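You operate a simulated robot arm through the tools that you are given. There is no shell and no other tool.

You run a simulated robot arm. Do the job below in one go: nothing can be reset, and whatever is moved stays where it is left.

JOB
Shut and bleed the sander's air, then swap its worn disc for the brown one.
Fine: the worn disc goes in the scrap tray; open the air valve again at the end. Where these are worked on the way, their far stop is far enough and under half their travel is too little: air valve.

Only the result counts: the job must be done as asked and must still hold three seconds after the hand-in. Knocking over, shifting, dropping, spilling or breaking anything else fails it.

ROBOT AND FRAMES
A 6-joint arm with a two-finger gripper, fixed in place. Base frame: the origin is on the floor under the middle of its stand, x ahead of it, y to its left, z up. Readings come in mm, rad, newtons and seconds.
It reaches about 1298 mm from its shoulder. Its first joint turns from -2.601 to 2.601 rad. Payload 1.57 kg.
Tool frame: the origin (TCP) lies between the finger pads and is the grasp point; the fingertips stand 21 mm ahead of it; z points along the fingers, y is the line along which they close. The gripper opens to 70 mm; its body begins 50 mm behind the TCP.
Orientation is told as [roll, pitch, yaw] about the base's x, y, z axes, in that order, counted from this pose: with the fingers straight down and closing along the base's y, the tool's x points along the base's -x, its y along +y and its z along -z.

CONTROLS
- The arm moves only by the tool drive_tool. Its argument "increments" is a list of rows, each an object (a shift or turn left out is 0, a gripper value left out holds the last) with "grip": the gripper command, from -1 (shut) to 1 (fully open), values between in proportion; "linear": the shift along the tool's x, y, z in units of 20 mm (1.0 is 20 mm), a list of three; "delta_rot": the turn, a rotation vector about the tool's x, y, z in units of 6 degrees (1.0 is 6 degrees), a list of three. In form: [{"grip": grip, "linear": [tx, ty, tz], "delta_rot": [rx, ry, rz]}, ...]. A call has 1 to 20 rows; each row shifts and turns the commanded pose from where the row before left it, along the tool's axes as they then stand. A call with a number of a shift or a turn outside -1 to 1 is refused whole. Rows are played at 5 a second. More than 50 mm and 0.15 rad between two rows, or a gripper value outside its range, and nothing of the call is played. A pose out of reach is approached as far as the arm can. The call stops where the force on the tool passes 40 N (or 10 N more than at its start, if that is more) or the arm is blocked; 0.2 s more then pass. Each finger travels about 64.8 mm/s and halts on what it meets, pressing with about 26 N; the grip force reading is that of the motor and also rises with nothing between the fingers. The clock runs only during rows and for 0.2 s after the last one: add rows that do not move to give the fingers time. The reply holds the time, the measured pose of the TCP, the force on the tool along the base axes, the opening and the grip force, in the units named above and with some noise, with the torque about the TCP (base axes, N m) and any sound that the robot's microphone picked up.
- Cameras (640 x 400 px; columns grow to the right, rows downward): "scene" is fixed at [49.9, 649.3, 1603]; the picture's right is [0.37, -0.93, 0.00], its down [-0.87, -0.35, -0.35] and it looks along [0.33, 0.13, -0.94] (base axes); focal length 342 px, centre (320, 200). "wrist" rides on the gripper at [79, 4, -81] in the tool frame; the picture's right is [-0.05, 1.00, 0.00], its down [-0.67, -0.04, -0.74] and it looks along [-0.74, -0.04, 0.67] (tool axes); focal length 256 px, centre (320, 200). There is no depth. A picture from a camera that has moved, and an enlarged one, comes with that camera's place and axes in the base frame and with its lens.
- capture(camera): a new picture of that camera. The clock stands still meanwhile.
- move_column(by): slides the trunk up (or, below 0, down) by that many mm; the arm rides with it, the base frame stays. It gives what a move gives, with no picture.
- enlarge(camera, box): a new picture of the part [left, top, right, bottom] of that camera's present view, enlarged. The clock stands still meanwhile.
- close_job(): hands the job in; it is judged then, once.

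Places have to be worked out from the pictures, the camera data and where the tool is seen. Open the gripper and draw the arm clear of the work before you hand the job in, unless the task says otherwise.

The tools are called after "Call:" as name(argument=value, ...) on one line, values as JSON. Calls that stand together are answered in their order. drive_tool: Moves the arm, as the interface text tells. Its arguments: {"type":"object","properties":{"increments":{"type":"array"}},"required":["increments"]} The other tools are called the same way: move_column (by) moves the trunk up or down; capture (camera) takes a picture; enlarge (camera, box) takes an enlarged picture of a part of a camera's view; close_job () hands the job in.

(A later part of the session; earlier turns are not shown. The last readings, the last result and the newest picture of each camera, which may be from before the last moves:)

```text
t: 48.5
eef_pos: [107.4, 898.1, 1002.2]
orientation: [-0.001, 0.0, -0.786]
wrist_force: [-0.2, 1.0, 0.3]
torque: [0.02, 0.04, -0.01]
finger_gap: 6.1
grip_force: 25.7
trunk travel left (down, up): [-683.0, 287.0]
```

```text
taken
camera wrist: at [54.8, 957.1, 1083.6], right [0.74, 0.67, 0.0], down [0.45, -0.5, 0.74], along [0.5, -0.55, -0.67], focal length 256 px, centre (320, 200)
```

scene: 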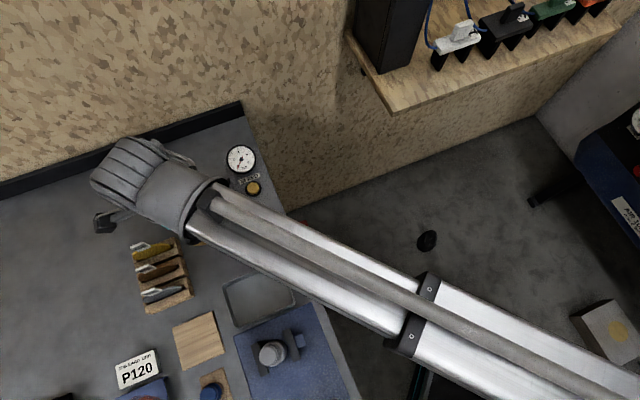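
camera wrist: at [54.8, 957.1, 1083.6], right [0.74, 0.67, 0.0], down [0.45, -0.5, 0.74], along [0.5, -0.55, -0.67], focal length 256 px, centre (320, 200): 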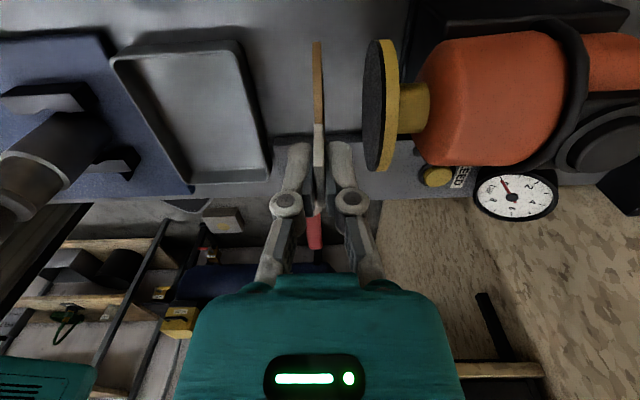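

The disc came off cleanly and the pad is bare. I'll raise, carry it over the scrap tray (centre u≈604, w≈516), and yaw so the disc's flat lies across the tray's long side.

Call:
move_column(by=40)

Call:
drive_tool(increments=[{"linear": [-0.358, -0.892, 0]}, {"linear": [-0.358, -0.892, 0]}, {"linear": [-0.358, -0.892, 0]}, {"linear": [-0.358, -0.892, 0]}, {"linear": [-0.358, -0.892, 0]}, {"linear": [-0.358, -0.892, 0]}, {"delta_rot": [0, 0, -1]}, {"delta_rot": [0, 0, -1]}, {"delta_rot": [0, 0, -1]}, {"delta_rot": [0, 0, -1]}, {"delta_rot": [0, 0, -1]}, {"delta_rot": [0, 0, -1]}, {"delta_rot": [0, 0, -1]}, {"delta_rot": [0, 0, -1]}, {"delta_rot": [0, 0, -1]}, {"delta_rot": [0, 0, -1]}, {"delta_rot": [0, 0, -1]}, {"delta_rot": [0, 0, -1]}, {"delta_rot": [0, 0, -1]}, {"delta_rot": [0, 0, -1]}])

Call:
capture(camera="wrist")

Call:
capture(camera="scene")

```text
t: 49.3
eef_pos: [106.1, 898.2, 1042.3]
orientation: [0.0, -0.001, -0.785]
wrist_force: [-0.7, 0.0, -0.5]
torque: [-0.02, 0.02, -0.01]
finger_gap: 6.0
grip_force: 25.5
trunk travel left (down, up): [-723.0, 247.0]
```

```text
t: 53.5
eef_pos: [61.1, 791.8, 1041.9]
orientation: [0.0, -0.001, 0.682]
wrist_force: [0.3, -0.4, 0.7]
torque: [0.02, 0.03, -0.03]
finger_gap: 5.9
grip_force: 25.5
trunk travel left (down, up): [-723.0, 247.0]
```

```text
taken
camera wrist: at [-1.4, 744.9, 1123.6], right [-0.59, 0.81, 0.0], down [0.54, 0.39, 0.74], along [0.6, 0.44, -0.67], focal length 256 px, centre (320, 200)
```

wrist: 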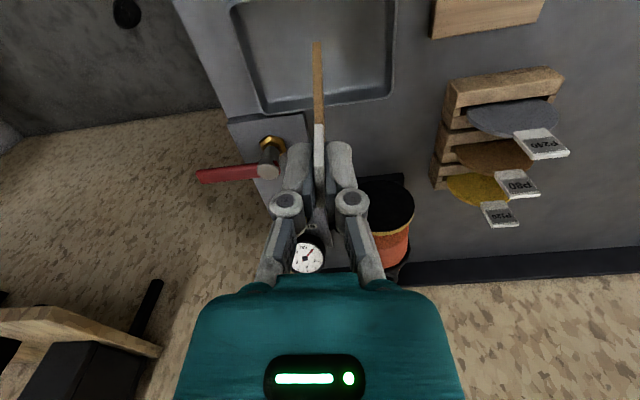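

```text
taken
```

scene: 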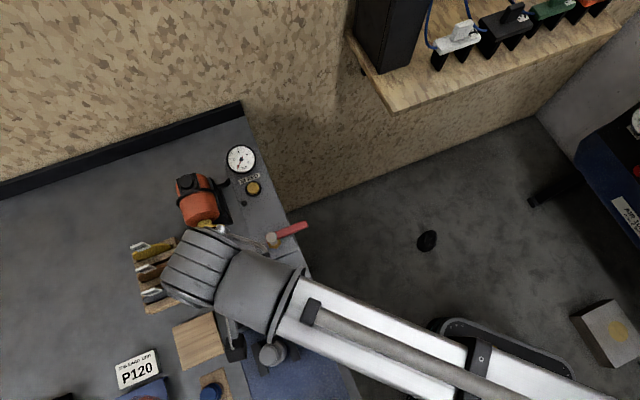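

TCP is over the tray centre (u≈603, w≈517). I'll finish the yaw and test whether the wrist can tilt, so the disc will lay down in a chosen direction.

Call:
drive_tool(increments=[{"delta_rot": [0, 0, -1]}, {"delta_rot": [-1, 0, 0]}, {"delta_rot": [-1, 0, 0]}, {}])

Call:
enlarge(camera="wrist", box=[420, 50, 600, 250])

```text
t: 54.5
eef_pos: [61.6, 792.3, 1047.0]
orientation: [0.212, -0.001, 0.785]
wrist_force: [-0.3, -0.6, -0.2]
torque: [0.0, 0.03, 0.02]
finger_gap: 6.3
grip_force: 25.6
out of reach, approached as far as the arm can: row 3
trunk travel left (down, up): [-723.0, 247.0]
```

```text
2.00 times, centred on (510, 150) of wrist
camera zoom: at [16.0, 726.6, 1126.8], right [-0.65, 0.73, 0.21], down [0.61, 0.34, 0.72], along [0.45, 0.6, -0.66], focal length 512 px, centre (-60, 300)
```

zoom: 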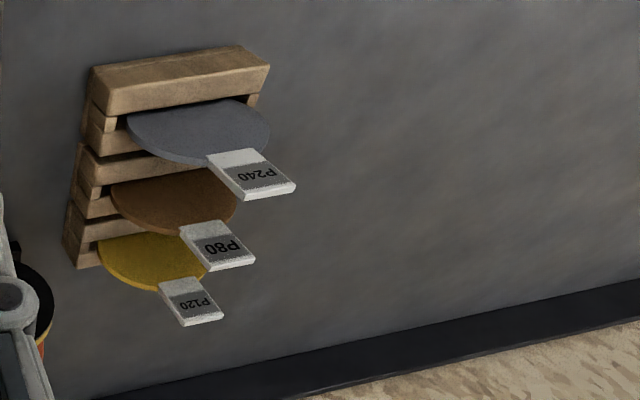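

The wrist tilts fine (TCP rises a little as expected). Labels read yellow P120, brown P80, grey P240; the job names the brown one. Let me look at the tray beneath the disc to refine its position.

Call:
capture(camera="wrist")

Call:
enlarge(camera="scene", box=[200, 220, 320, 340])

```text
taken
camera wrist: at [16.0, 726.6, 1126.8], right [-0.65, 0.73, 0.21], down [0.61, 0.34, 0.72], along [0.45, 0.6, -0.66], focal length 256 px, centre (320, 200)
```

wrist: 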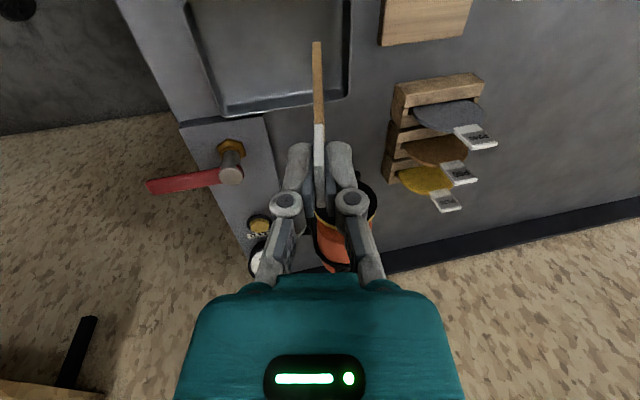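

```text
3.33 times, centred on (260, 280) of scene
camera zoom: at [49.9, 649.3, 1603.0], right [0.37, -0.93, 0.0], down [-0.87, -0.35, -0.35], along [0.33, 0.13, -0.94], focal length 1141 px, centre (520, -67)
```

zoom: 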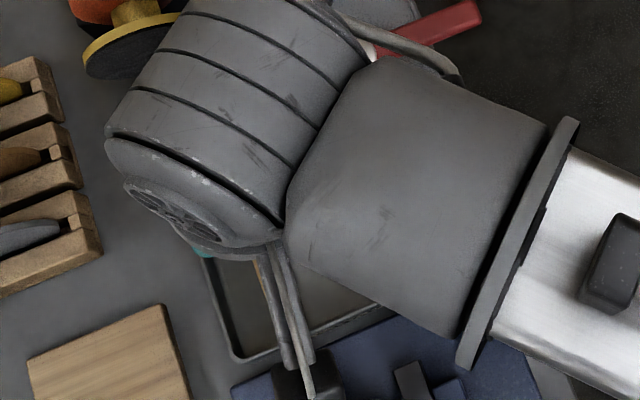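

Tray spans about u 560–651, w 451–575. I'll shift so the disc's lower edge sits near the tray's +w end (leaning toward -w), then lower.

Call:
drive_tool(increments=[{"linear": [-0.05, 0.587, 0.125]}, {"linear": [-0.05, 0.587, 0.125]}, {}])

Call:
move_column(by=-65)

Call:
capture(camera="wrist")

```text
t: 55.3
eef_pos: [45.2, 810.4, 1045.4]
orientation: [0.21, 0.0, 0.786]
wrist_force: [-0.1, 0.1, -0.2]
torque: [0.01, 0.03, 0.02]
finger_gap: 5.9
grip_force: 26.4
trunk travel left (down, up): [-723.0, 247.0]
```

```text
t: 56.3
eef_pos: [45.2, 809.5, 981.1]
orientation: [0.209, 0.001, 0.782]
wrist_force: [0.3, 0.3, 0.1]
torque: [0.01, -0.02, 0.01]
finger_gap: 5.9
grip_force: 26.4
trunk travel left (down, up): [-658.0, 312.0]
```

```text
taken
camera wrist: at [-0.2, 744.7, 1061.8], right [-0.65, 0.73, 0.21], down [0.6, 0.34, 0.72], along [0.46, 0.6, -0.66], focal length 256 px, centre (320, 200)
```

wrist: 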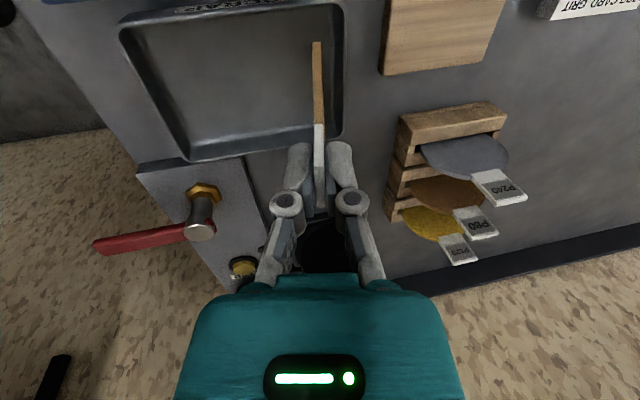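

The disc's lower edge is just above the tray inside the +w wall. Lowering in small steps until it touches the tray floor.

Call:
move_column(by=-10)

Call:
move_column(by=-5)

Call:
capture(camera="wrist")

```text
t: 56.9
eef_pos: [45.3, 810.4, 970.2]
orientation: [0.208, 0.0, 0.785]
wrist_force: [0.2, 0.0, -0.3]
torque: [-0.01, 0.01, 0.02]
finger_gap: 5.7
grip_force: 25.9
trunk travel left (down, up): [-648.0, 322.0]
```

```text
t: 57.5
eef_pos: [45.5, 810.5, 965.5]
orientation: [0.209, -0.001, 0.785]
wrist_force: [-0.7, -0.2, -0.6]
torque: [-0.02, 0.01, 0.04]
finger_gap: 6.3
grip_force: 25.9
trunk travel left (down, up): [-643.0, 327.0]
```

```text
taken
camera wrist: at [-0.2, 744.7, 1046.8], right [-0.65, 0.73, 0.21], down [0.6, 0.34, 0.72], along [0.46, 0.6, -0.66], focal length 256 px, centre (320, 200)
```

wrist: 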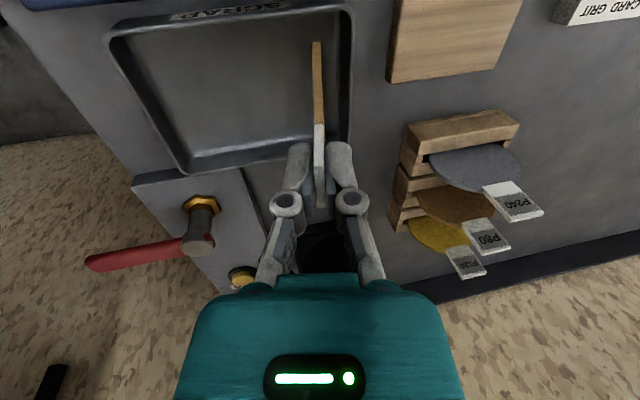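

The tray is labelled SCRAP and there's no contact yet. Continue down in 3–4 mm steps.

Call:
move_column(by=-4)

Call:
move_column(by=-4)

```text
t: 58.0
eef_pos: [45.1, 811.2, 961.3]
orientation: [0.209, 0.0, 0.785]
wrist_force: [0.6, -0.7, -1.2]
torque: [-0.03, -0.02, 0.01]
finger_gap: 6.2
grip_force: 26.0
trunk travel left (down, up): [-639.0, 331.0]
```

```text
t: 58.5
eef_pos: [44.1, 809.8, 957.6]
orientation: [0.21, -0.002, 0.785]
wrist_force: [0.1, 0.9, 0.7]
torque: [0.01, -0.02, 0.0]
finger_gap: 6.1
grip_force: 26.0
trunk travel left (down, up): [-635.0, 335.0]
```

Still no contact; a few more small steps.

Call:
move_column(by=-3)

Call:
move_column(by=-3)

Call:
capture(camera="wrist")

```text
t: 59.0
eef_pos: [45.6, 809.3, 957.7]
orientation: [0.211, -0.002, 0.785]
wrist_force: [4.1, -0.4, 20.7]
torque: [0.3, -0.09, -0.03]
finger_gap: 5.8
grip_force: 25.9
trunk travel left (down, up): [-632.0, 338.0]
```

```text
t: 59.5
eef_pos: [44.6, 808.0, 953.7]
orientation: [0.212, 0.0, 0.786]
wrist_force: [1.0, -0.3, 24.4]
torque: [0.2, 0.22, -0.03]
finger_gap: 5.8
grip_force: 26.3
trunk travel left (down, up): [-629.0, 341.0]
```

```text
taken
camera wrist: at [-0.3, 742.9, 1034.3], right [-0.65, 0.73, 0.21], down [0.61, 0.34, 0.72], along [0.45, 0.6, -0.66], focal length 256 px, centre (320, 200)
```

wrist: 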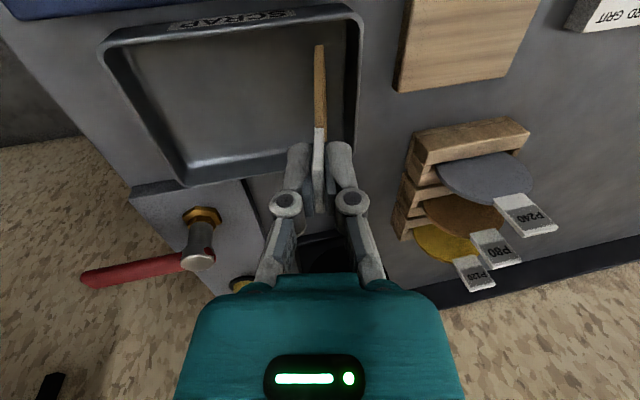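

Contact with the tray floor (~24 N). I'll relieve by 3 mm and open the gripper.

Call:
move_column(by=4)

Call:
drive_tool(increments=[{"grip": 1}, {}, {}, {}, {}, {}])

Call:
capture(camera="wrist")

```text
t: 60.1
eef_pos: [44.7, 811.4, 955.1]
orientation: [0.209, 0.002, 0.785]
wrist_force: [0.0, -0.4, -0.1]
torque: [0.0, 0.0, -0.05]
finger_gap: 5.9
grip_force: 26.0
trunk travel left (down, up): [-633.0, 337.0]
```

```text
t: 61.5
eef_pos: [46.0, 810.4, 955.6]
orientation: [0.209, 0.001, 0.785]
wrist_force: [-0.6, 0.2, -0.4]
torque: [0.01, 0.02, 0.0]
finger_gap: 69.9
grip_force: 0.1
trunk travel left (down, up): [-633.0, 337.0]
```

```text
taken
camera wrist: at [-0.2, 744.8, 1036.8], right [-0.65, 0.73, 0.21], down [0.6, 0.34, 0.72], along [0.46, 0.6, -0.66], focal length 256 px, centre (320, 200)
```

wrist: 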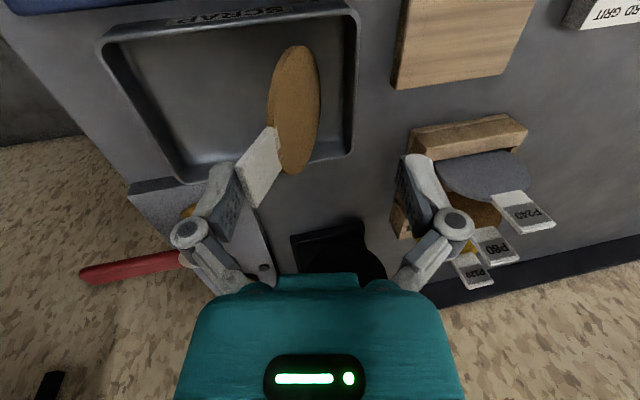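

The disc stands in the tray leaning on the -w finger. I'll slowly withdraw toward -w so it lies down.

Call:
drive_tool(increments=[{"linear": [0, -0.28, -0.06]}, {"linear": [0, -0.28, -0.06]}, {"linear": [0, -0.28, -0.06]}, {"linear": [0, -0.28, -0.06]}, {"linear": [0, -0.28, -0.06]}, {"linear": [0, -0.28, -0.06]}, {"linear": [0, -0.28, -0.06]}, {}])

Call:
capture(camera="wrist")

```text
t: 63.3
eef_pos: [73.0, 781.4, 955.6]
orientation: [0.207, 0.001, 0.784]
wrist_force: [0.2, 0.2, -0.3]
torque: [-0.02, 0.03, 0.02]
finger_gap: 70.0
grip_force: 0.1
trunk travel left (down, up): [-633.0, 337.0]
```

```text
taken
camera wrist: at [28.3, 716.1, 1036.8], right [-0.65, 0.73, 0.21], down [0.61, 0.34, 0.72], along [0.46, 0.6, -0.66], focal length 256 px, centre (320, 200)
```

wrist: 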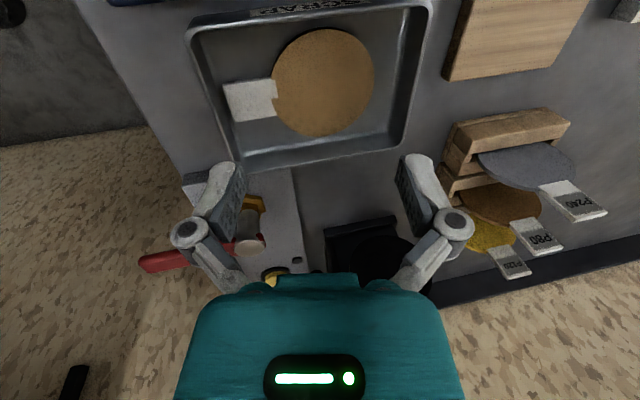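

The worn disc lies flat inside the SCRAP tray. I'll raise the trunk, untilt, and move to look at the rack.

Call:
move_column(by=130)

Call:
drive_tool(increments=[{"delta_rot": [1, 0, 0]}, {"delta_rot": [1, 0, 0]}, {"linear": [0, 1, 0]}, {"linear": [0, 1, 0]}, {"linear": [0, 1, 0]}, {"linear": [0, 1, 0]}, {"linear": [0, 1, 0]}, {"linear": [0, 1, 0]}, {"linear": [0, 1, 0]}, {"linear": [0, 1, 0]}, {}])

Call:
capture(camera="wrist")

Call:
enlarge(camera="wrist", box=[240, 60, 420, 280])

```text
t: 64.9
eef_pos: [75.0, 782.8, 1085.6]
orientation: [0.209, -0.001, 0.786]
wrist_force: [0.9, 0.7, 0.2]
torque: [-0.01, 0.02, 0.0]
finger_gap: 70.0
grip_force: 0.2
trunk travel left (down, up): [-763.0, 207.0]
```

```text
t: 67.3
eef_pos: [-37.9, 896.0, 1082.2]
orientation: [0.0, 0.001, 0.785]
wrist_force: [1.1, 0.9, -0.6]
torque: [-0.02, -0.01, 0.03]
finger_gap: 70.1
grip_force: 0.1
out of reach, approached as far as the arm can: row 1
trunk travel left (down, up): [-763.0, 207.0]
```

```text
taken
camera wrist: at [-96.5, 842.8, 1163.6], right [-0.67, 0.74, 0.0], down [0.5, 0.45, 0.74], along [0.55, 0.5, -0.67], focal length 256 px, centre (320, 200)
```

wrist: 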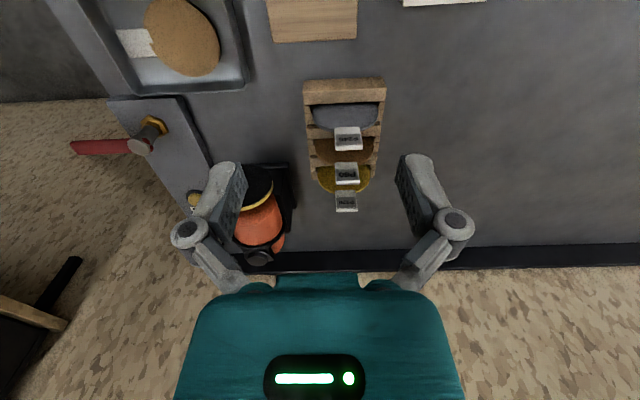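

```text
1.82 times, centred on (330, 170) of wrist
camera zoom: at [-96.5, 842.8, 1163.6], right [-0.67, 0.74, 0.0], down [0.5, 0.45, 0.74], along [0.55, 0.5, -0.67], focal length 465 px, centre (302, 254)
```

zoom: 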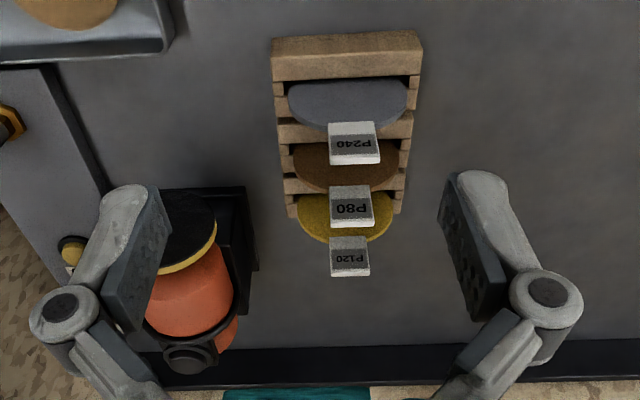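

All three discs stand upright with tabs on top: brown P80 tab centre at about u≈725, w≈686, z≈947. I'll yaw to -45° and move above it to view edge-on.

Call:
drive_tool(increments=[{"delta_rot": [0, 0, 1]}, {"delta_rot": [0, 0, 1]}, {"delta_rot": [0, 0, 1]}, {"delta_rot": [0, 0, 1]}, {"delta_rot": [0, 0, 1]}, {"delta_rot": [0, 0, 1]}, {"delta_rot": [0, 0, 1]}, {"delta_rot": [0, 0, 1]}, {"delta_rot": [0, 0, 1]}, {"delta_rot": [0, 0, 1]}, {"delta_rot": [0, 0, 1]}, {"delta_rot": [0, 0, 1]}, {"delta_rot": [0, 0, 1]}, {"delta_rot": [0, 0, 1]}, {"delta_rot": [0, 0, 1]}, {}])

Call:
drive_tool(increments=[{"linear": [0.21, 0.983, 0]}, {"linear": [0.21, 0.983, 0]}, {"linear": [0.21, 0.983, 0]}, {"linear": [0.21, 0.983, 0]}, {"linear": [0.21, 0.983, 0]}, {"linear": [0.21, 0.983, 0]}, {}])

Call:
capture(camera="wrist")

Call:
capture(camera="scene")

```text
t: 70.7
eef_pos: [-40.7, 895.0, 1083.0]
orientation: [0.001, -0.001, -0.788]
wrist_force: [0.1, -0.2, 0.4]
torque: [-0.01, -0.02, -0.02]
finger_gap: 70.1
grip_force: 0.0
trunk travel left (down, up): [-763.0, 207.0]
```

```text
t: 72.3
eef_pos: [26.7, 995.8, 1081.1]
orientation: [-0.001, 0.001, -0.785]
wrist_force: [-0.3, -0.2, 0.5]
torque: [0.04, -0.02, 0.01]
finger_gap: 70.0
grip_force: 0.1
trunk travel left (down, up): [-763.0, 207.0]
```

```text
taken
camera wrist: at [-24.2, 1055.1, 1163.5], right [0.74, 0.67, 0.0], down [0.45, -0.5, 0.75], along [0.5, -0.55, -0.67], focal length 256 px, centre (320, 200)
```

wrist: 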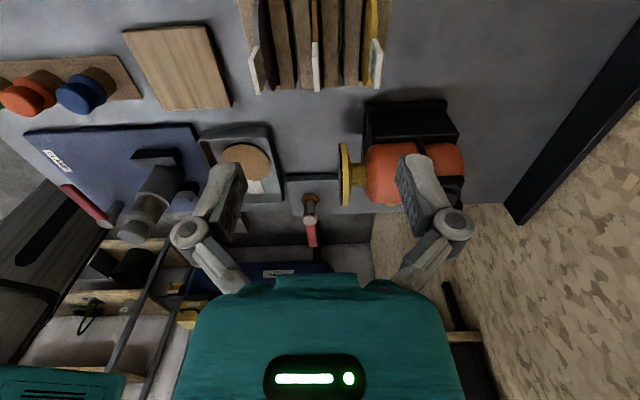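

```text
taken
```

scene: 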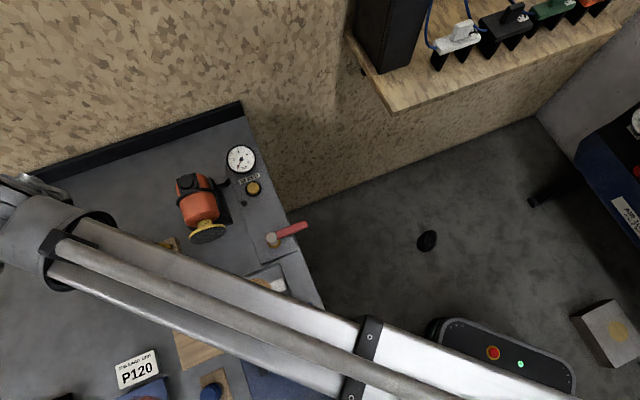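

Enlarging the rack from this edge-on view to measure the tab positions.

Call:
enlarge(camera="wrist", box=[240, 0, 400, 100])

```text
4.00 times, centred on (320, 50) of wrist
camera zoom: at [-24.2, 1055.1, 1163.5], right [0.74, 0.67, 0.0], down [0.45, -0.5, 0.75], along [0.5, -0.55, -0.67], focal length 1024 px, centre (320, 800)
```

zoom: 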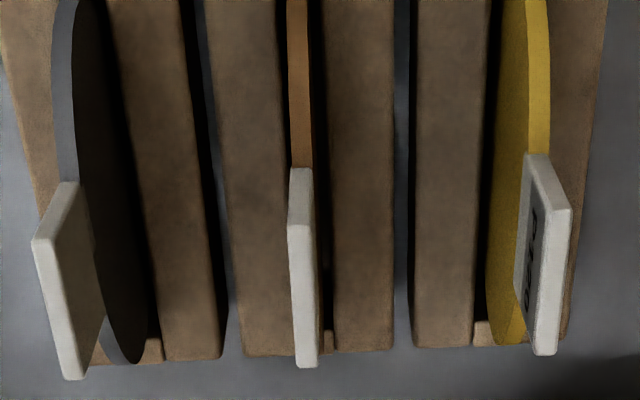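

Brown tab centred at u≈722, w≈684.5, top z≈965; neighbours are 46 mm either side. I'll narrow the gap to 24 mm and lower to just above it.

Call:
drive_tool(increments=[{"grip": -0.314, "linear": [-0.03, -0.05, 0]}, {}, {}, {}])

Call:
move_column(by=-92)

Call:
capture(camera="wrist")

Call:
enlarge(camera="wrist", box=[220, 80, 420, 240])

```text
t: 73.3
eef_pos: [25.8, 994.4, 1082.0]
orientation: [0.0, -0.001, -0.787]
wrist_force: [1.0, 0.0, 0.1]
torque: [0.0, -0.01, -0.01]
finger_gap: 24.2
grip_force: 0.1
trunk travel left (down, up): [-763.0, 207.0]
```

```text
t: 74.5
eef_pos: [25.9, 994.6, 988.7]
orientation: [0.0, -0.002, -0.785]
wrist_force: [-1.0, -0.1, 0.5]
torque: [-0.01, -0.03, 0.0]
finger_gap: 24.1
grip_force: 0.0
trunk travel left (down, up): [-671.0, 299.0]
```

```text
taken
camera wrist: at [-24.8, 1053.5, 1071.7], right [0.74, 0.67, 0.0], down [0.45, -0.5, 0.75], along [0.5, -0.55, -0.67], focal length 256 px, centre (320, 200)
```

wrist: 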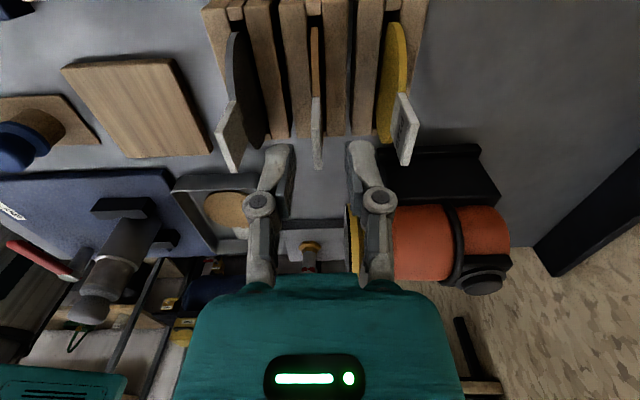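

```text
2.50 times, centred on (320, 160) of wrist
camera zoom: at [-24.8, 1053.5, 1071.7], right [0.74, 0.67, 0.0], down [0.45, -0.5, 0.75], along [0.5, -0.55, -0.67], focal length 640 px, centre (320, 300)
```

zoom: 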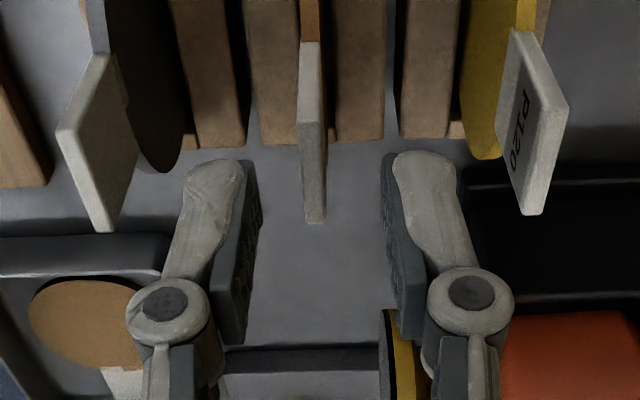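

Tab is centred between the fingers with good clearance to the neighbours. Lowering 27 mm and closing.

Call:
move_column(by=-27)

Call:
drive_tool(increments=[{"grip": -1}, {}, {}, {}])

Call:
capture(camera="wrist")

```text
t: 75.3
eef_pos: [26.5, 994.7, 962.3]
orientation: [0.001, -0.001, -0.785]
wrist_force: [0.3, -0.5, 0.4]
torque: [0.0, 0.02, 0.03]
finger_gap: 24.0
grip_force: 0.0
trunk travel left (down, up): [-644.0, 326.0]
```

```text
t: 76.3
eef_pos: [27.2, 995.7, 963.1]
orientation: [0.001, 0.0, -0.785]
wrist_force: [0.1, -0.1, -0.4]
torque: [0.01, -0.01, 0.0]
finger_gap: 6.0
grip_force: 25.7
trunk travel left (down, up): [-644.0, 326.0]
```

```text
taken
camera wrist: at [-24.8, 1053.6, 1044.5], right [0.74, 0.67, 0.0], down [0.45, -0.5, 0.75], along [0.5, -0.55, -0.67], focal length 256 px, centre (320, 200)
```

wrist: 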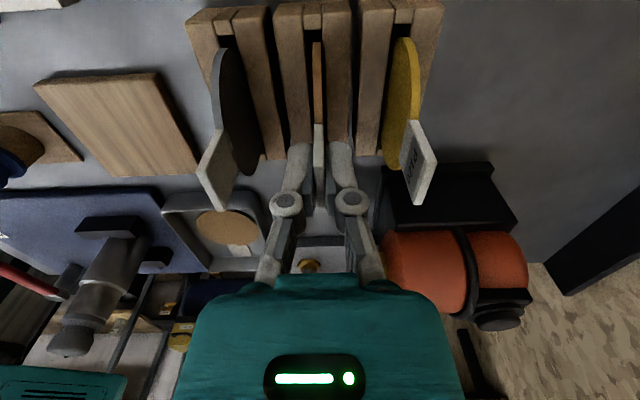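

Gripped at 6.0 mm, same geometry as the worn disc had. Lifting straight up out of the rack.

Call:
move_column(by=60)

Call:
capture(camera="wrist")

```text
t: 77.3
eef_pos: [26.5, 993.8, 1023.3]
orientation: [0.0, 0.001, -0.785]
wrist_force: [0.2, -0.3, 0.6]
torque: [0.02, 0.0, -0.02]
finger_gap: 6.0
grip_force: 25.9
trunk travel left (down, up): [-704.0, 266.0]
```

```text
taken
camera wrist: at [-24.8, 1053.8, 1104.4], right [0.74, 0.67, 0.0], down [0.45, -0.5, 0.75], along [0.5, -0.55, -0.67], focal length 256 px, centre (320, 200)
```

wrist: 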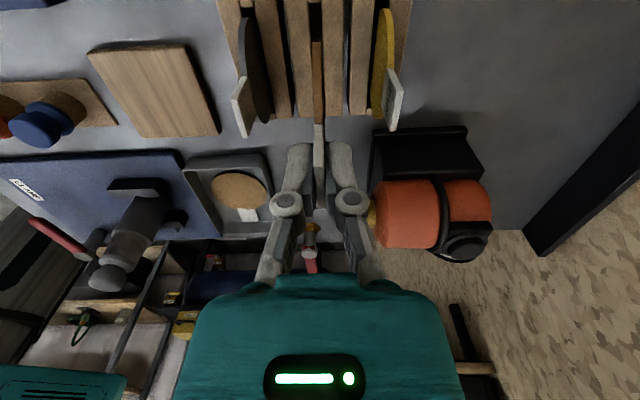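

The disc is nearly clear; I'll raise another 60 mm so its lower edge clears everything, then carry it to a stand-off in front of the pad (u≈690, w≈559.5).

Call:
move_column(by=60)

Call:
drive_tool(increments=[{"linear": [-0.889, -0.225, 0]}, {"linear": [-0.889, -0.225, 0]}, {"linear": [-0.889, -0.225, 0]}, {"linear": [-0.889, -0.225, 0]}, {"linear": [-0.889, -0.225, 0]}, {"linear": [-0.889, -0.225, 0]}, {"linear": [-0.889, -0.225, 0]}, {}])

Call:
capture(camera="wrist")

Call:
capture(camera="scene")

```text
t: 78.3
eef_pos: [25.7, 994.7, 1082.3]
orientation: [-0.001, 0.0, -0.786]
wrist_force: [-0.5, 0.8, -0.3]
torque: [-0.01, -0.01, 0.03]
finger_gap: 6.0
grip_force: 26.1
trunk travel left (down, up): [-764.0, 206.0]
```

```text
t: 80.1
eef_pos: [92.8, 884.8, 1082.3]
orientation: [0.001, 0.001, -0.785]
wrist_force: [1.4, 0.2, -1.0]
torque: [-0.02, 0.0, 0.01]
finger_gap: 5.9
grip_force: 25.8
trunk travel left (down, up): [-764.0, 206.0]
```

```text
taken
camera wrist: at [41.0, 943.1, 1164.6], right [0.74, 0.67, 0.0], down [0.45, -0.5, 0.75], along [0.5, -0.55, -0.67], focal length 256 px, centre (320, 200)
```

wrist: 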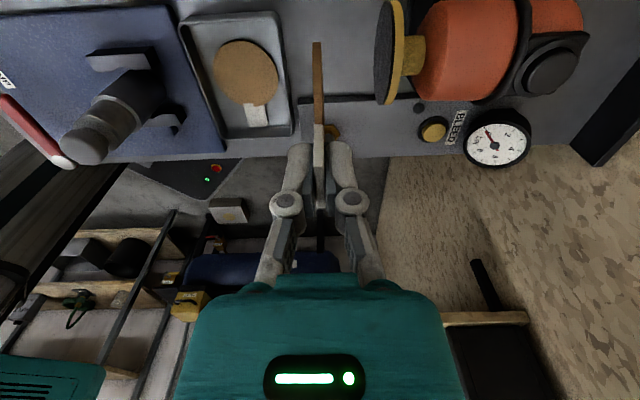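

```text
taken
```

scene: 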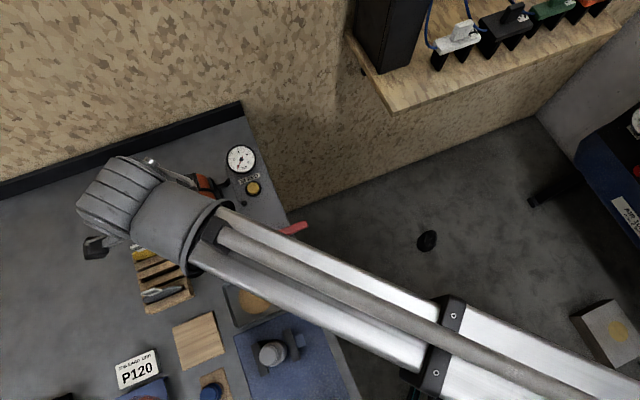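

At u≈691, w≈560. Lowering 80 mm to the mounting height (TCP z≈1002).

Call:
move_column(by=-80)

Call:
capture(camera="wrist")

Call:
capture(camera="scene")

```text
t: 81.2
eef_pos: [92.3, 885.5, 1003.3]
orientation: [-0.001, 0.0, -0.784]
wrist_force: [0.6, -0.4, -0.5]
torque: [-0.02, 0.0, 0.01]
finger_gap: 5.9
grip_force: 26.2
trunk travel left (down, up): [-684.0, 286.0]
```

```text
taken
camera wrist: at [41.0, 943.0, 1084.7], right [0.74, 0.67, 0.0], down [0.45, -0.5, 0.75], along [0.5, -0.55, -0.67], focal length 256 px, centre (320, 200)
```

wrist: 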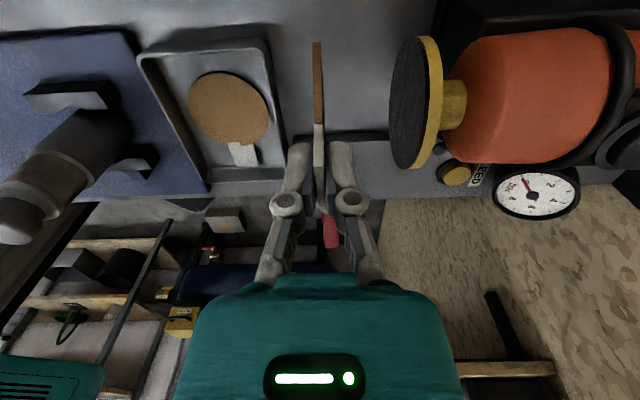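

```text
taken
```

scene: 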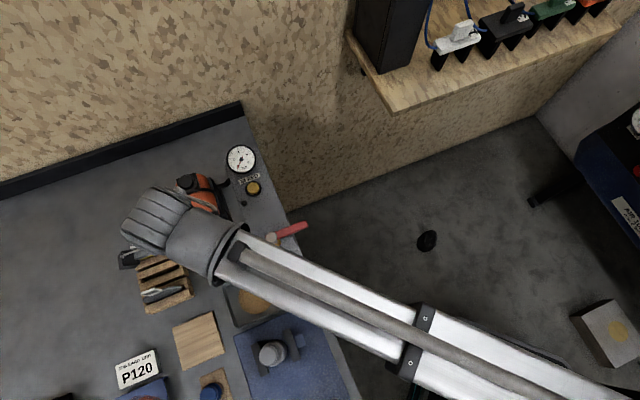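

Aligned with the pad at the same height as when the worn disc was mounted (1 mm high; I'll trim it). Advancing +u toward the pad slowly.

Call:
move_column(by=-1)

Call:
drive_tool(increments=[{"linear": [0, 0.25, 0]}, {"linear": [0, 0.25, 0]}, {"linear": [0, 0.25, 0]}, {"linear": [0, 0.25, 0]}, {"linear": [0, 0.25, 0]}, {"linear": [0, 0.25, 0]}, {"linear": [0, 0.25, 0]}, {}])

Call:
capture(camera="wrist")

Call:
enlarge(camera="wrist", box=[280, 20, 400, 220])

```text
t: 81.7
eef_pos: [92.2, 885.0, 1001.6]
orientation: [0.001, 0.0, -0.786]
wrist_force: [-0.7, -0.9, 0.5]
torque: [0.0, 0.01, -0.04]
finger_gap: 6.0
grip_force: 26.1
trunk travel left (down, up): [-683.0, 287.0]
```

```text
t: 83.5
eef_pos: [116.6, 909.2, 1001.9]
orientation: [0.0, 0.001, -0.786]
wrist_force: [0.9, -1.0, 0.3]
torque: [0.0, 0.01, 0.02]
finger_gap: 6.1
grip_force: 26.1
trunk travel left (down, up): [-683.0, 287.0]
```

```text
taken
camera wrist: at [65.5, 967.7, 1083.5], right [0.74, 0.67, 0.0], down [0.45, -0.5, 0.75], along [0.5, -0.55, -0.67], focal length 256 px, centre (320, 200)
```

wrist: 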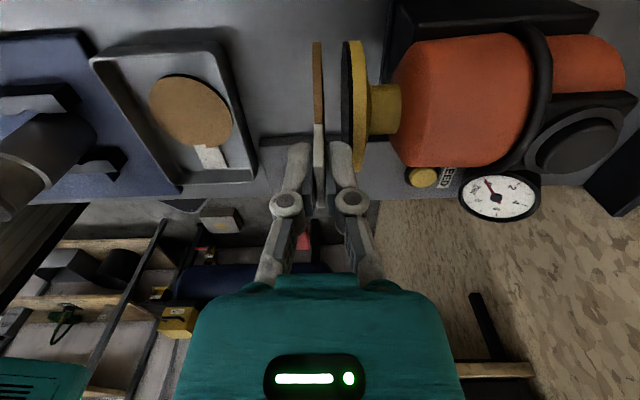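

```text
2.00 times, centred on (340, 120) of wrist
camera zoom: at [65.5, 967.7, 1083.5], right [0.74, 0.67, 0.0], down [0.45, -0.5, 0.75], along [0.5, -0.55, -0.67], focal length 512 px, centre (280, 360)
```

zoom: 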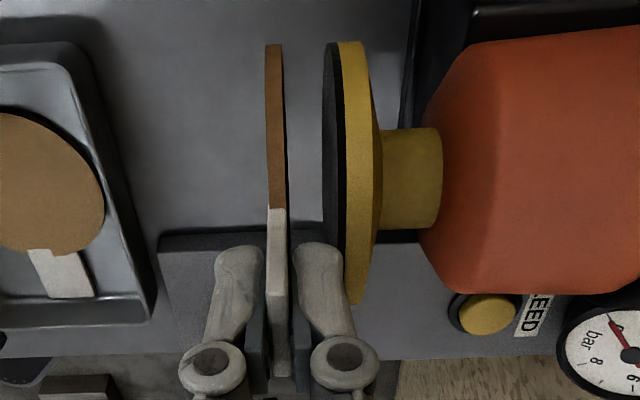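

Disc and pad are parallel and level with ~12 mm to go. Advancing in 2 mm steps.

Call:
drive_tool(increments=[{"linear": [0, 0.1, 0]}, {"linear": [0, 0.1, 0]}, {"linear": [0, 0.1, 0]}, {"linear": [0, 0.1, 0]}, {"linear": [0, 0.1, 0]}, {}])

Call:
enlarge(camera="wrist", box=[280, 20, 400, 220])

```text
t: 84.9
eef_pos: [125.9, 917.2, 1000.9]
orientation: [-0.001, 0.0, -0.785]
wrist_force: [0.5, -0.2, -0.7]
torque: [0.0, 0.02, -0.01]
finger_gap: 6.0
grip_force: 26.0
trunk travel left (down, up): [-683.0, 287.0]
```

```text
2.00 times, centred on (340, 120) of wrist
camera zoom: at [73.4, 975.3, 1083.5], right [0.74, 0.67, 0.0], down [0.45, -0.5, 0.75], along [0.5, -0.55, -0.67], focal length 512 px, centre (280, 360)
```

zoom: 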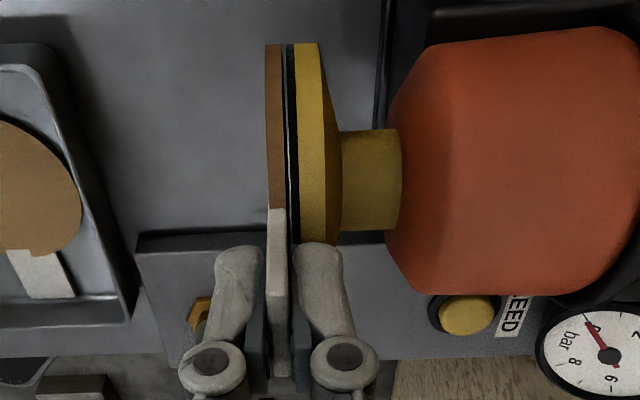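

A hairline gap remains (~1 mm). Pressing on in 1 mm steps to seat it against the pad.

Call:
drive_tool(increments=[{"linear": [0, 0.05, 0]}, {"linear": [0, 0.05, 0]}, {}])

Call:
enlarge(camera="wrist", box=[280, 20, 400, 220])

```text
t: 85.7
eef_pos: [127.0, 918.4, 1001.8]
orientation: [0.001, -0.001, -0.785]
wrist_force: [-1.8, -2.8, -3.1]
torque: [-0.04, 0.06, 0.02]
finger_gap: 5.9
grip_force: 25.5
trunk travel left (down, up): [-683.0, 287.0]
```

```text
2.00 times, centred on (340, 120) of wrist
camera zoom: at [74.1, 976.4, 1083.5], right [0.74, 0.67, 0.0], down [0.45, -0.5, 0.75], along [0.5, -0.55, -0.67], focal length 512 px, centre (280, 360)
```

zoom: 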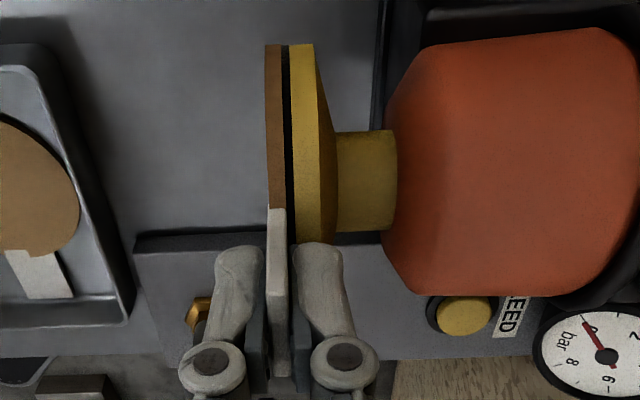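

Contact has begun (~3 N). I'll press a bit harder to seat it firmly.

Call:
drive_tool(increments=[{"linear": [0, 0.05, 0]}, {"linear": [0, 0.05, 0]}, {}])

```text
t: 86.5
eef_pos: [125.0, 917.9, 1001.4]
orientation: [-0.002, 0.0, -0.785]
wrist_force: [-10.1, -17.1, -11.9]
torque: [-0.44, 0.06, 0.0]
finger_gap: 5.9
grip_force: 25.8
trunk travel left (down, up): [-683.0, 287.0]
```

About 19 N of press force along the axis. One more small push and a hold, then I'll relax and check adhesion with a gentle pull before releasing.

Call:
drive_tool(increments=[{"linear": [0, 0.04, 0]}, {}, {}, {}, {"linear": [0, -0.1, 0]}, {"linear": [0, -0.08, 0]}, {}])

Call:
enlarge(camera="wrist", box=[280, 20, 400, 220])

```text
t: 88.1
eef_pos: [126.4, 918.4, 1002.8]
orientation: [0.003, 0.0, -0.784]
wrist_force: [0.3, -3.4, 6.4]
torque: [-0.16, -0.03, -0.03]
finger_gap: 5.9
grip_force: 26.4
trunk travel left (down, up): [-683.0, 287.0]
```

```text
2.00 times, centred on (340, 120) of wrist
camera zoom: at [73.8, 976.3, 1084.6], right [0.74, 0.67, 0.0], down [0.44, -0.5, 0.74], along [0.5, -0.55, -0.67], focal length 512 px, centre (280, 360)
```

zoom: 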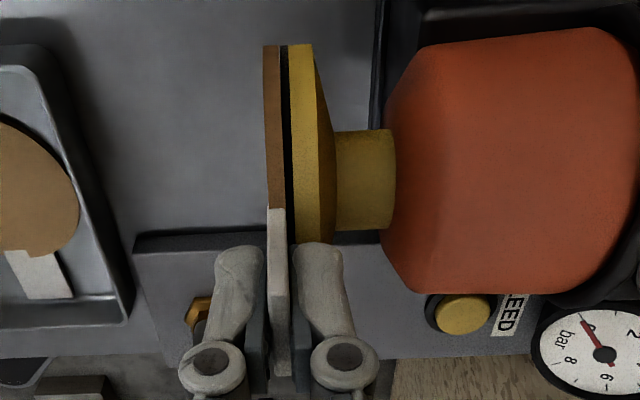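

The disc looks flush and the force is near neutral. A very gentle 1 mm pull will tell whether it is held by the pad.

Call:
drive_tool(increments=[{"linear": [0, -0.05, 0]}, {}])

Call:
enlarge(camera="wrist", box=[290, 20, 350, 140])

```text
t: 88.7
eef_pos: [125.6, 916.6, 1000.4]
orientation: [0.002, 0.001, -0.786]
wrist_force: [1.9, 1.5, 3.0]
torque: [0.07, -0.13, 0.0]
finger_gap: 6.2
grip_force: 26.7
trunk travel left (down, up): [-683.0, 287.0]
```

```text
3.33 times, centred on (320, 80) of wrist
camera zoom: at [73.3, 975.8, 1083.7], right [0.74, 0.67, 0.0], down [0.45, -0.5, 0.74], along [0.5, -0.55, -0.67], focal length 853 px, centre (320, 600)
```

zoom: 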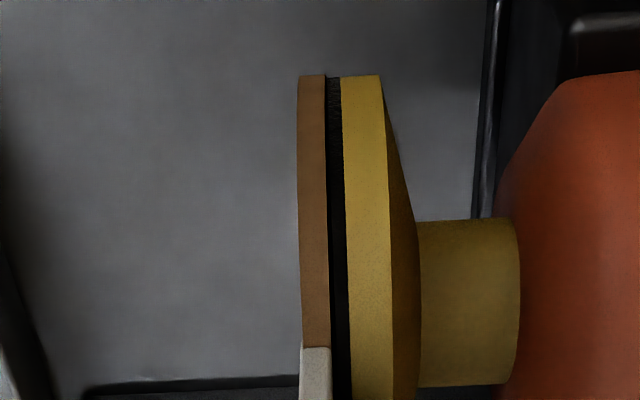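

Force flipped to +2.4 N along +u (pad pulling back), suggesting it's attached. One more millimetre to be sure.

Call:
drive_tool(increments=[{"linear": [0, -0.04, 0]}, {}])

Call:
enlarge(camera="wrist", box=[290, 20, 350, 140])

```text
t: 89.3
eef_pos: [124.5, 916.2, 1001.9]
orientation: [0.0, 0.001, -0.787]
wrist_force: [1.9, 4.0, 2.9]
torque: [0.14, -0.12, -0.01]
finger_gap: 6.2
grip_force: 26.1
trunk travel left (down, up): [-683.0, 287.0]
```

```text
3.33 times, centred on (320, 80) of wrist
camera zoom: at [72.6, 975.2, 1083.6], right [0.74, 0.67, 0.0], down [0.45, -0.5, 0.74], along [0.5, -0.55, -0.67], focal length 853 px, centre (320, 600)
```

zoom: 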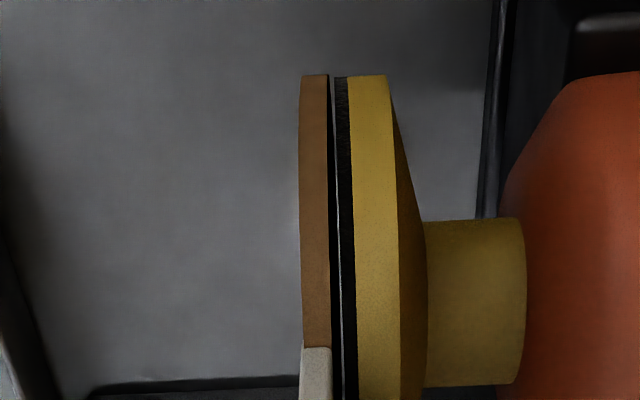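

It's held (4 N pull-back with a hairline stretch), so I'll re-seat it firmly, relax to a slight push, and then release.

Call:
drive_tool(increments=[{"linear": [0, 0.09, 0]}, {"linear": [0, 0.1, 0]}, {"linear": [0, 0.08, 0]}, {}, {}, {}])

Call:
enlarge(camera="wrist", box=[290, 20, 350, 140])

```text
t: 90.7
eef_pos: [126.2, 919.4, 1003.0]
orientation: [-0.004, -0.003, -0.786]
wrist_force: [-19.7, -23.0, -12.9]
torque: [-0.45, 0.4, -0.01]
finger_gap: 6.2
grip_force: 26.2
trunk travel left (down, up): [-683.0, 287.0]
```

```text
3.33 times, centred on (320, 80) of wrist
camera zoom: at [74.3, 977.3, 1084.2], right [0.74, 0.67, 0.0], down [0.45, -0.49, 0.75], along [0.5, -0.56, -0.67], focal length 853 px, centre (320, 600)
```

zoom: 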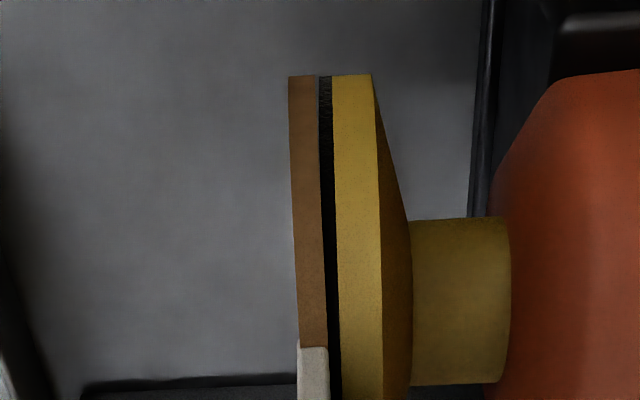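

Pressed at ~30 N and flush. Relaxing to near-neutral before release.

Call:
drive_tool(increments=[{"linear": [0, -0.1, 0]}, {"linear": [0, -0.08, 0]}, {}, {}])

Call:
enlarge(camera="wrist", box=[290, 20, 350, 140])

```text
t: 91.7
eef_pos: [124.9, 918.0, 1002.4]
orientation: [0.001, 0.001, -0.784]
wrist_force: [-3.1, -2.3, 5.7]
torque: [-0.11, 0.2, -0.02]
finger_gap: 6.0
grip_force: 25.9
trunk travel left (down, up): [-683.0, 287.0]
```

```text
3.33 times, centred on (320, 80) of wrist
camera zoom: at [73.8, 976.4, 1084.4], right [0.74, 0.67, 0.0], down [0.44, -0.5, 0.74], along [0.5, -0.55, -0.67], focal length 853 px, centre (320, 600)
```

zoom: 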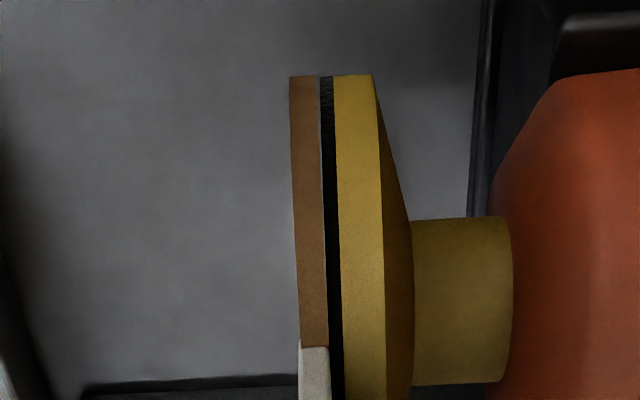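

Slight push of ~4 N remains and it's seated. Releasing gently.

Call:
drive_tool(increments=[{"grip": -0.75}, {"grip": -0.6}, {"grip": -0.4}, {"grip": -0.1}, {}, {}])

Call:
capture(camera="wrist")

Call:
enlarge(camera="wrist", box=[290, 20, 350, 220])

```text
t: 93.1
eef_pos: [126.5, 917.9, 1001.6]
orientation: [-0.001, -0.001, -0.787]
wrist_force: [-0.9, -0.3, 0.3]
torque: [-0.03, -0.01, 0.0]
finger_gap: 31.4
grip_force: 0.2
trunk travel left (down, up): [-683.0, 287.0]
```

```text
taken
camera wrist: at [73.6, 976.3, 1083.6], right [0.74, 0.67, 0.0], down [0.45, -0.5, 0.75], along [0.5, -0.55, -0.67], focal length 256 px, centre (320, 200)
```

wrist: 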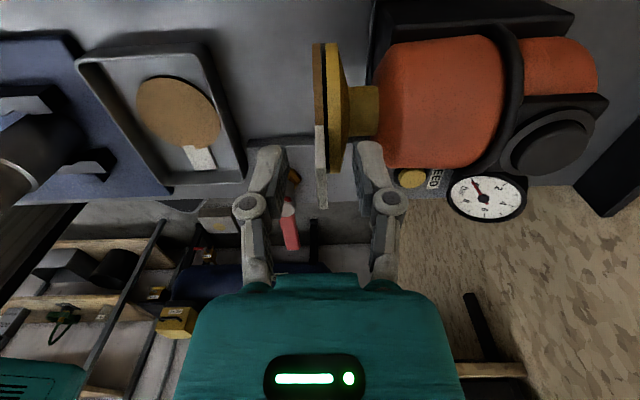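

```text
2.00 times, centred on (320, 120) of wrist
camera zoom: at [73.6, 976.3, 1083.6], right [0.74, 0.67, 0.0], down [0.45, -0.5, 0.75], along [0.5, -0.55, -0.67], focal length 512 px, centre (320, 360)
```

zoom: 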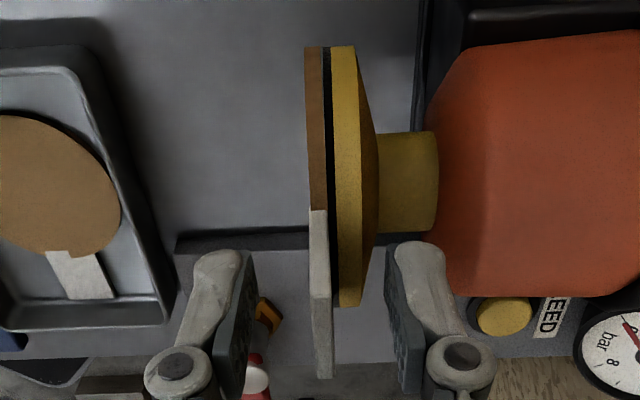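

The brown disc stays on the pad after release. I'll raise clear and inspect, then head to the valve lever.

Call:
move_column(by=60)

Call:
drive_tool(increments=[{"grip": -0.08, "linear": [-0.998, -0.236, 0]}, {"linear": [-0.998, -0.236, 0]}, {"linear": [-0.998, -0.236, 0]}, {"linear": [-0.998, -0.236, 0]}, {"linear": [-0.998, -0.236, 0]}, {"linear": [-0.998, -0.236, 0]}, {"linear": [-0.998, -0.236, 0]}, {"linear": [-0.998, -0.236, 0]}, {"linear": [-0.998, -0.236, 0]}, {}])

Call:
capture(camera="wrist")

Call:
enlarge(camera="scene", box=[120, 130, 330, 290])

```text
t: 94.1
eef_pos: [125.4, 917.8, 1061.6]
orientation: [0.001, 0.001, -0.786]
wrist_force: [0.3, -0.4, 0.2]
torque: [-0.01, 0.0, 0.0]
finger_gap: 31.5
grip_force: 0.2
trunk travel left (down, up): [-743.0, 227.0]
```

```text
t: 96.3
eef_pos: [224.3, 760.5, 1061.5]
orientation: [0.0, 0.001, -0.787]
wrist_force: [0.2, -0.4, -0.3]
torque: [0.01, -0.01, 0.0]
finger_gap: 32.5
grip_force: 0.0
trunk travel left (down, up): [-743.0, 227.0]
```

```text
taken
camera wrist: at [172.9, 819.2, 1143.6], right [0.74, 0.67, 0.0], down [0.45, -0.5, 0.75], along [0.5, -0.55, -0.67], focal length 256 px, centre (320, 200)
```

wrist: 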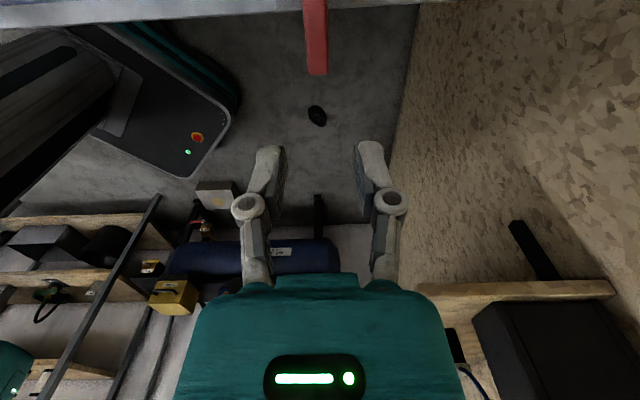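

```text
2.50 times, centred on (225, 210) of scene
camera zoom: at [49.9, 649.3, 1603.0], right [0.37, -0.93, 0.0], down [-0.87, -0.35, -0.35], along [0.33, 0.13, -0.94], focal length 856 px, centre (558, 175)
```

zoom: 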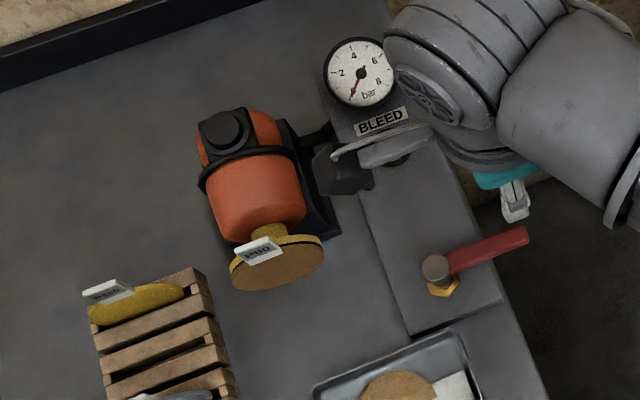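

Brown P80 disc is on the sander, worn disc in the tray, gauge at 0. The lever lies at u≈694–696, pointing -w; I'll trim 2 mm and lower to straddle it.

Call:
drive_tool(increments=[{"linear": [0, -0.1, 0]}, {}])

Call:
move_column(by=-105)

Call:
capture(camera="wrist")

```text
t: 96.9
eef_pos: [222.7, 759.3, 1061.6]
orientation: [-0.001, 0.002, -0.786]
wrist_force: [-0.3, -0.5, 0.0]
torque: [-0.01, 0.01, 0.01]
finger_gap: 32.5
grip_force: 0.1
trunk travel left (down, up): [-743.0, 227.0]
```

```text
t: 98.3
eef_pos: [223.8, 759.7, 956.8]
orientation: [-0.001, 0.001, -0.785]
wrist_force: [1.0, 0.3, -0.1]
torque: [-0.04, 0.0, 0.0]
finger_gap: 32.4
grip_force: 0.1
trunk travel left (down, up): [-638.0, 332.0]
```

```text
taken
camera wrist: at [170.9, 817.7, 1038.7], right [0.74, 0.67, 0.0], down [0.45, -0.5, 0.75], along [0.5, -0.55, -0.67], focal length 256 px, centre (320, 200)
```

wrist: 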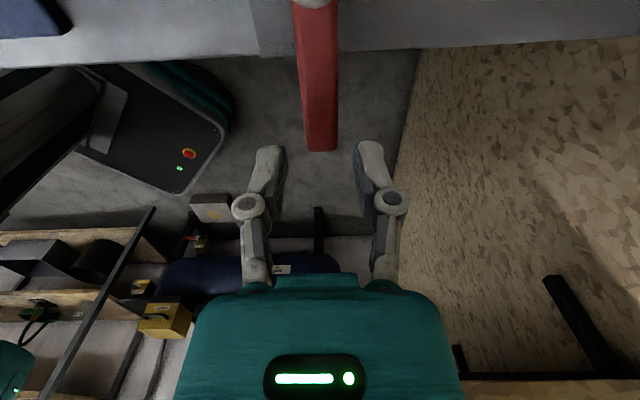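

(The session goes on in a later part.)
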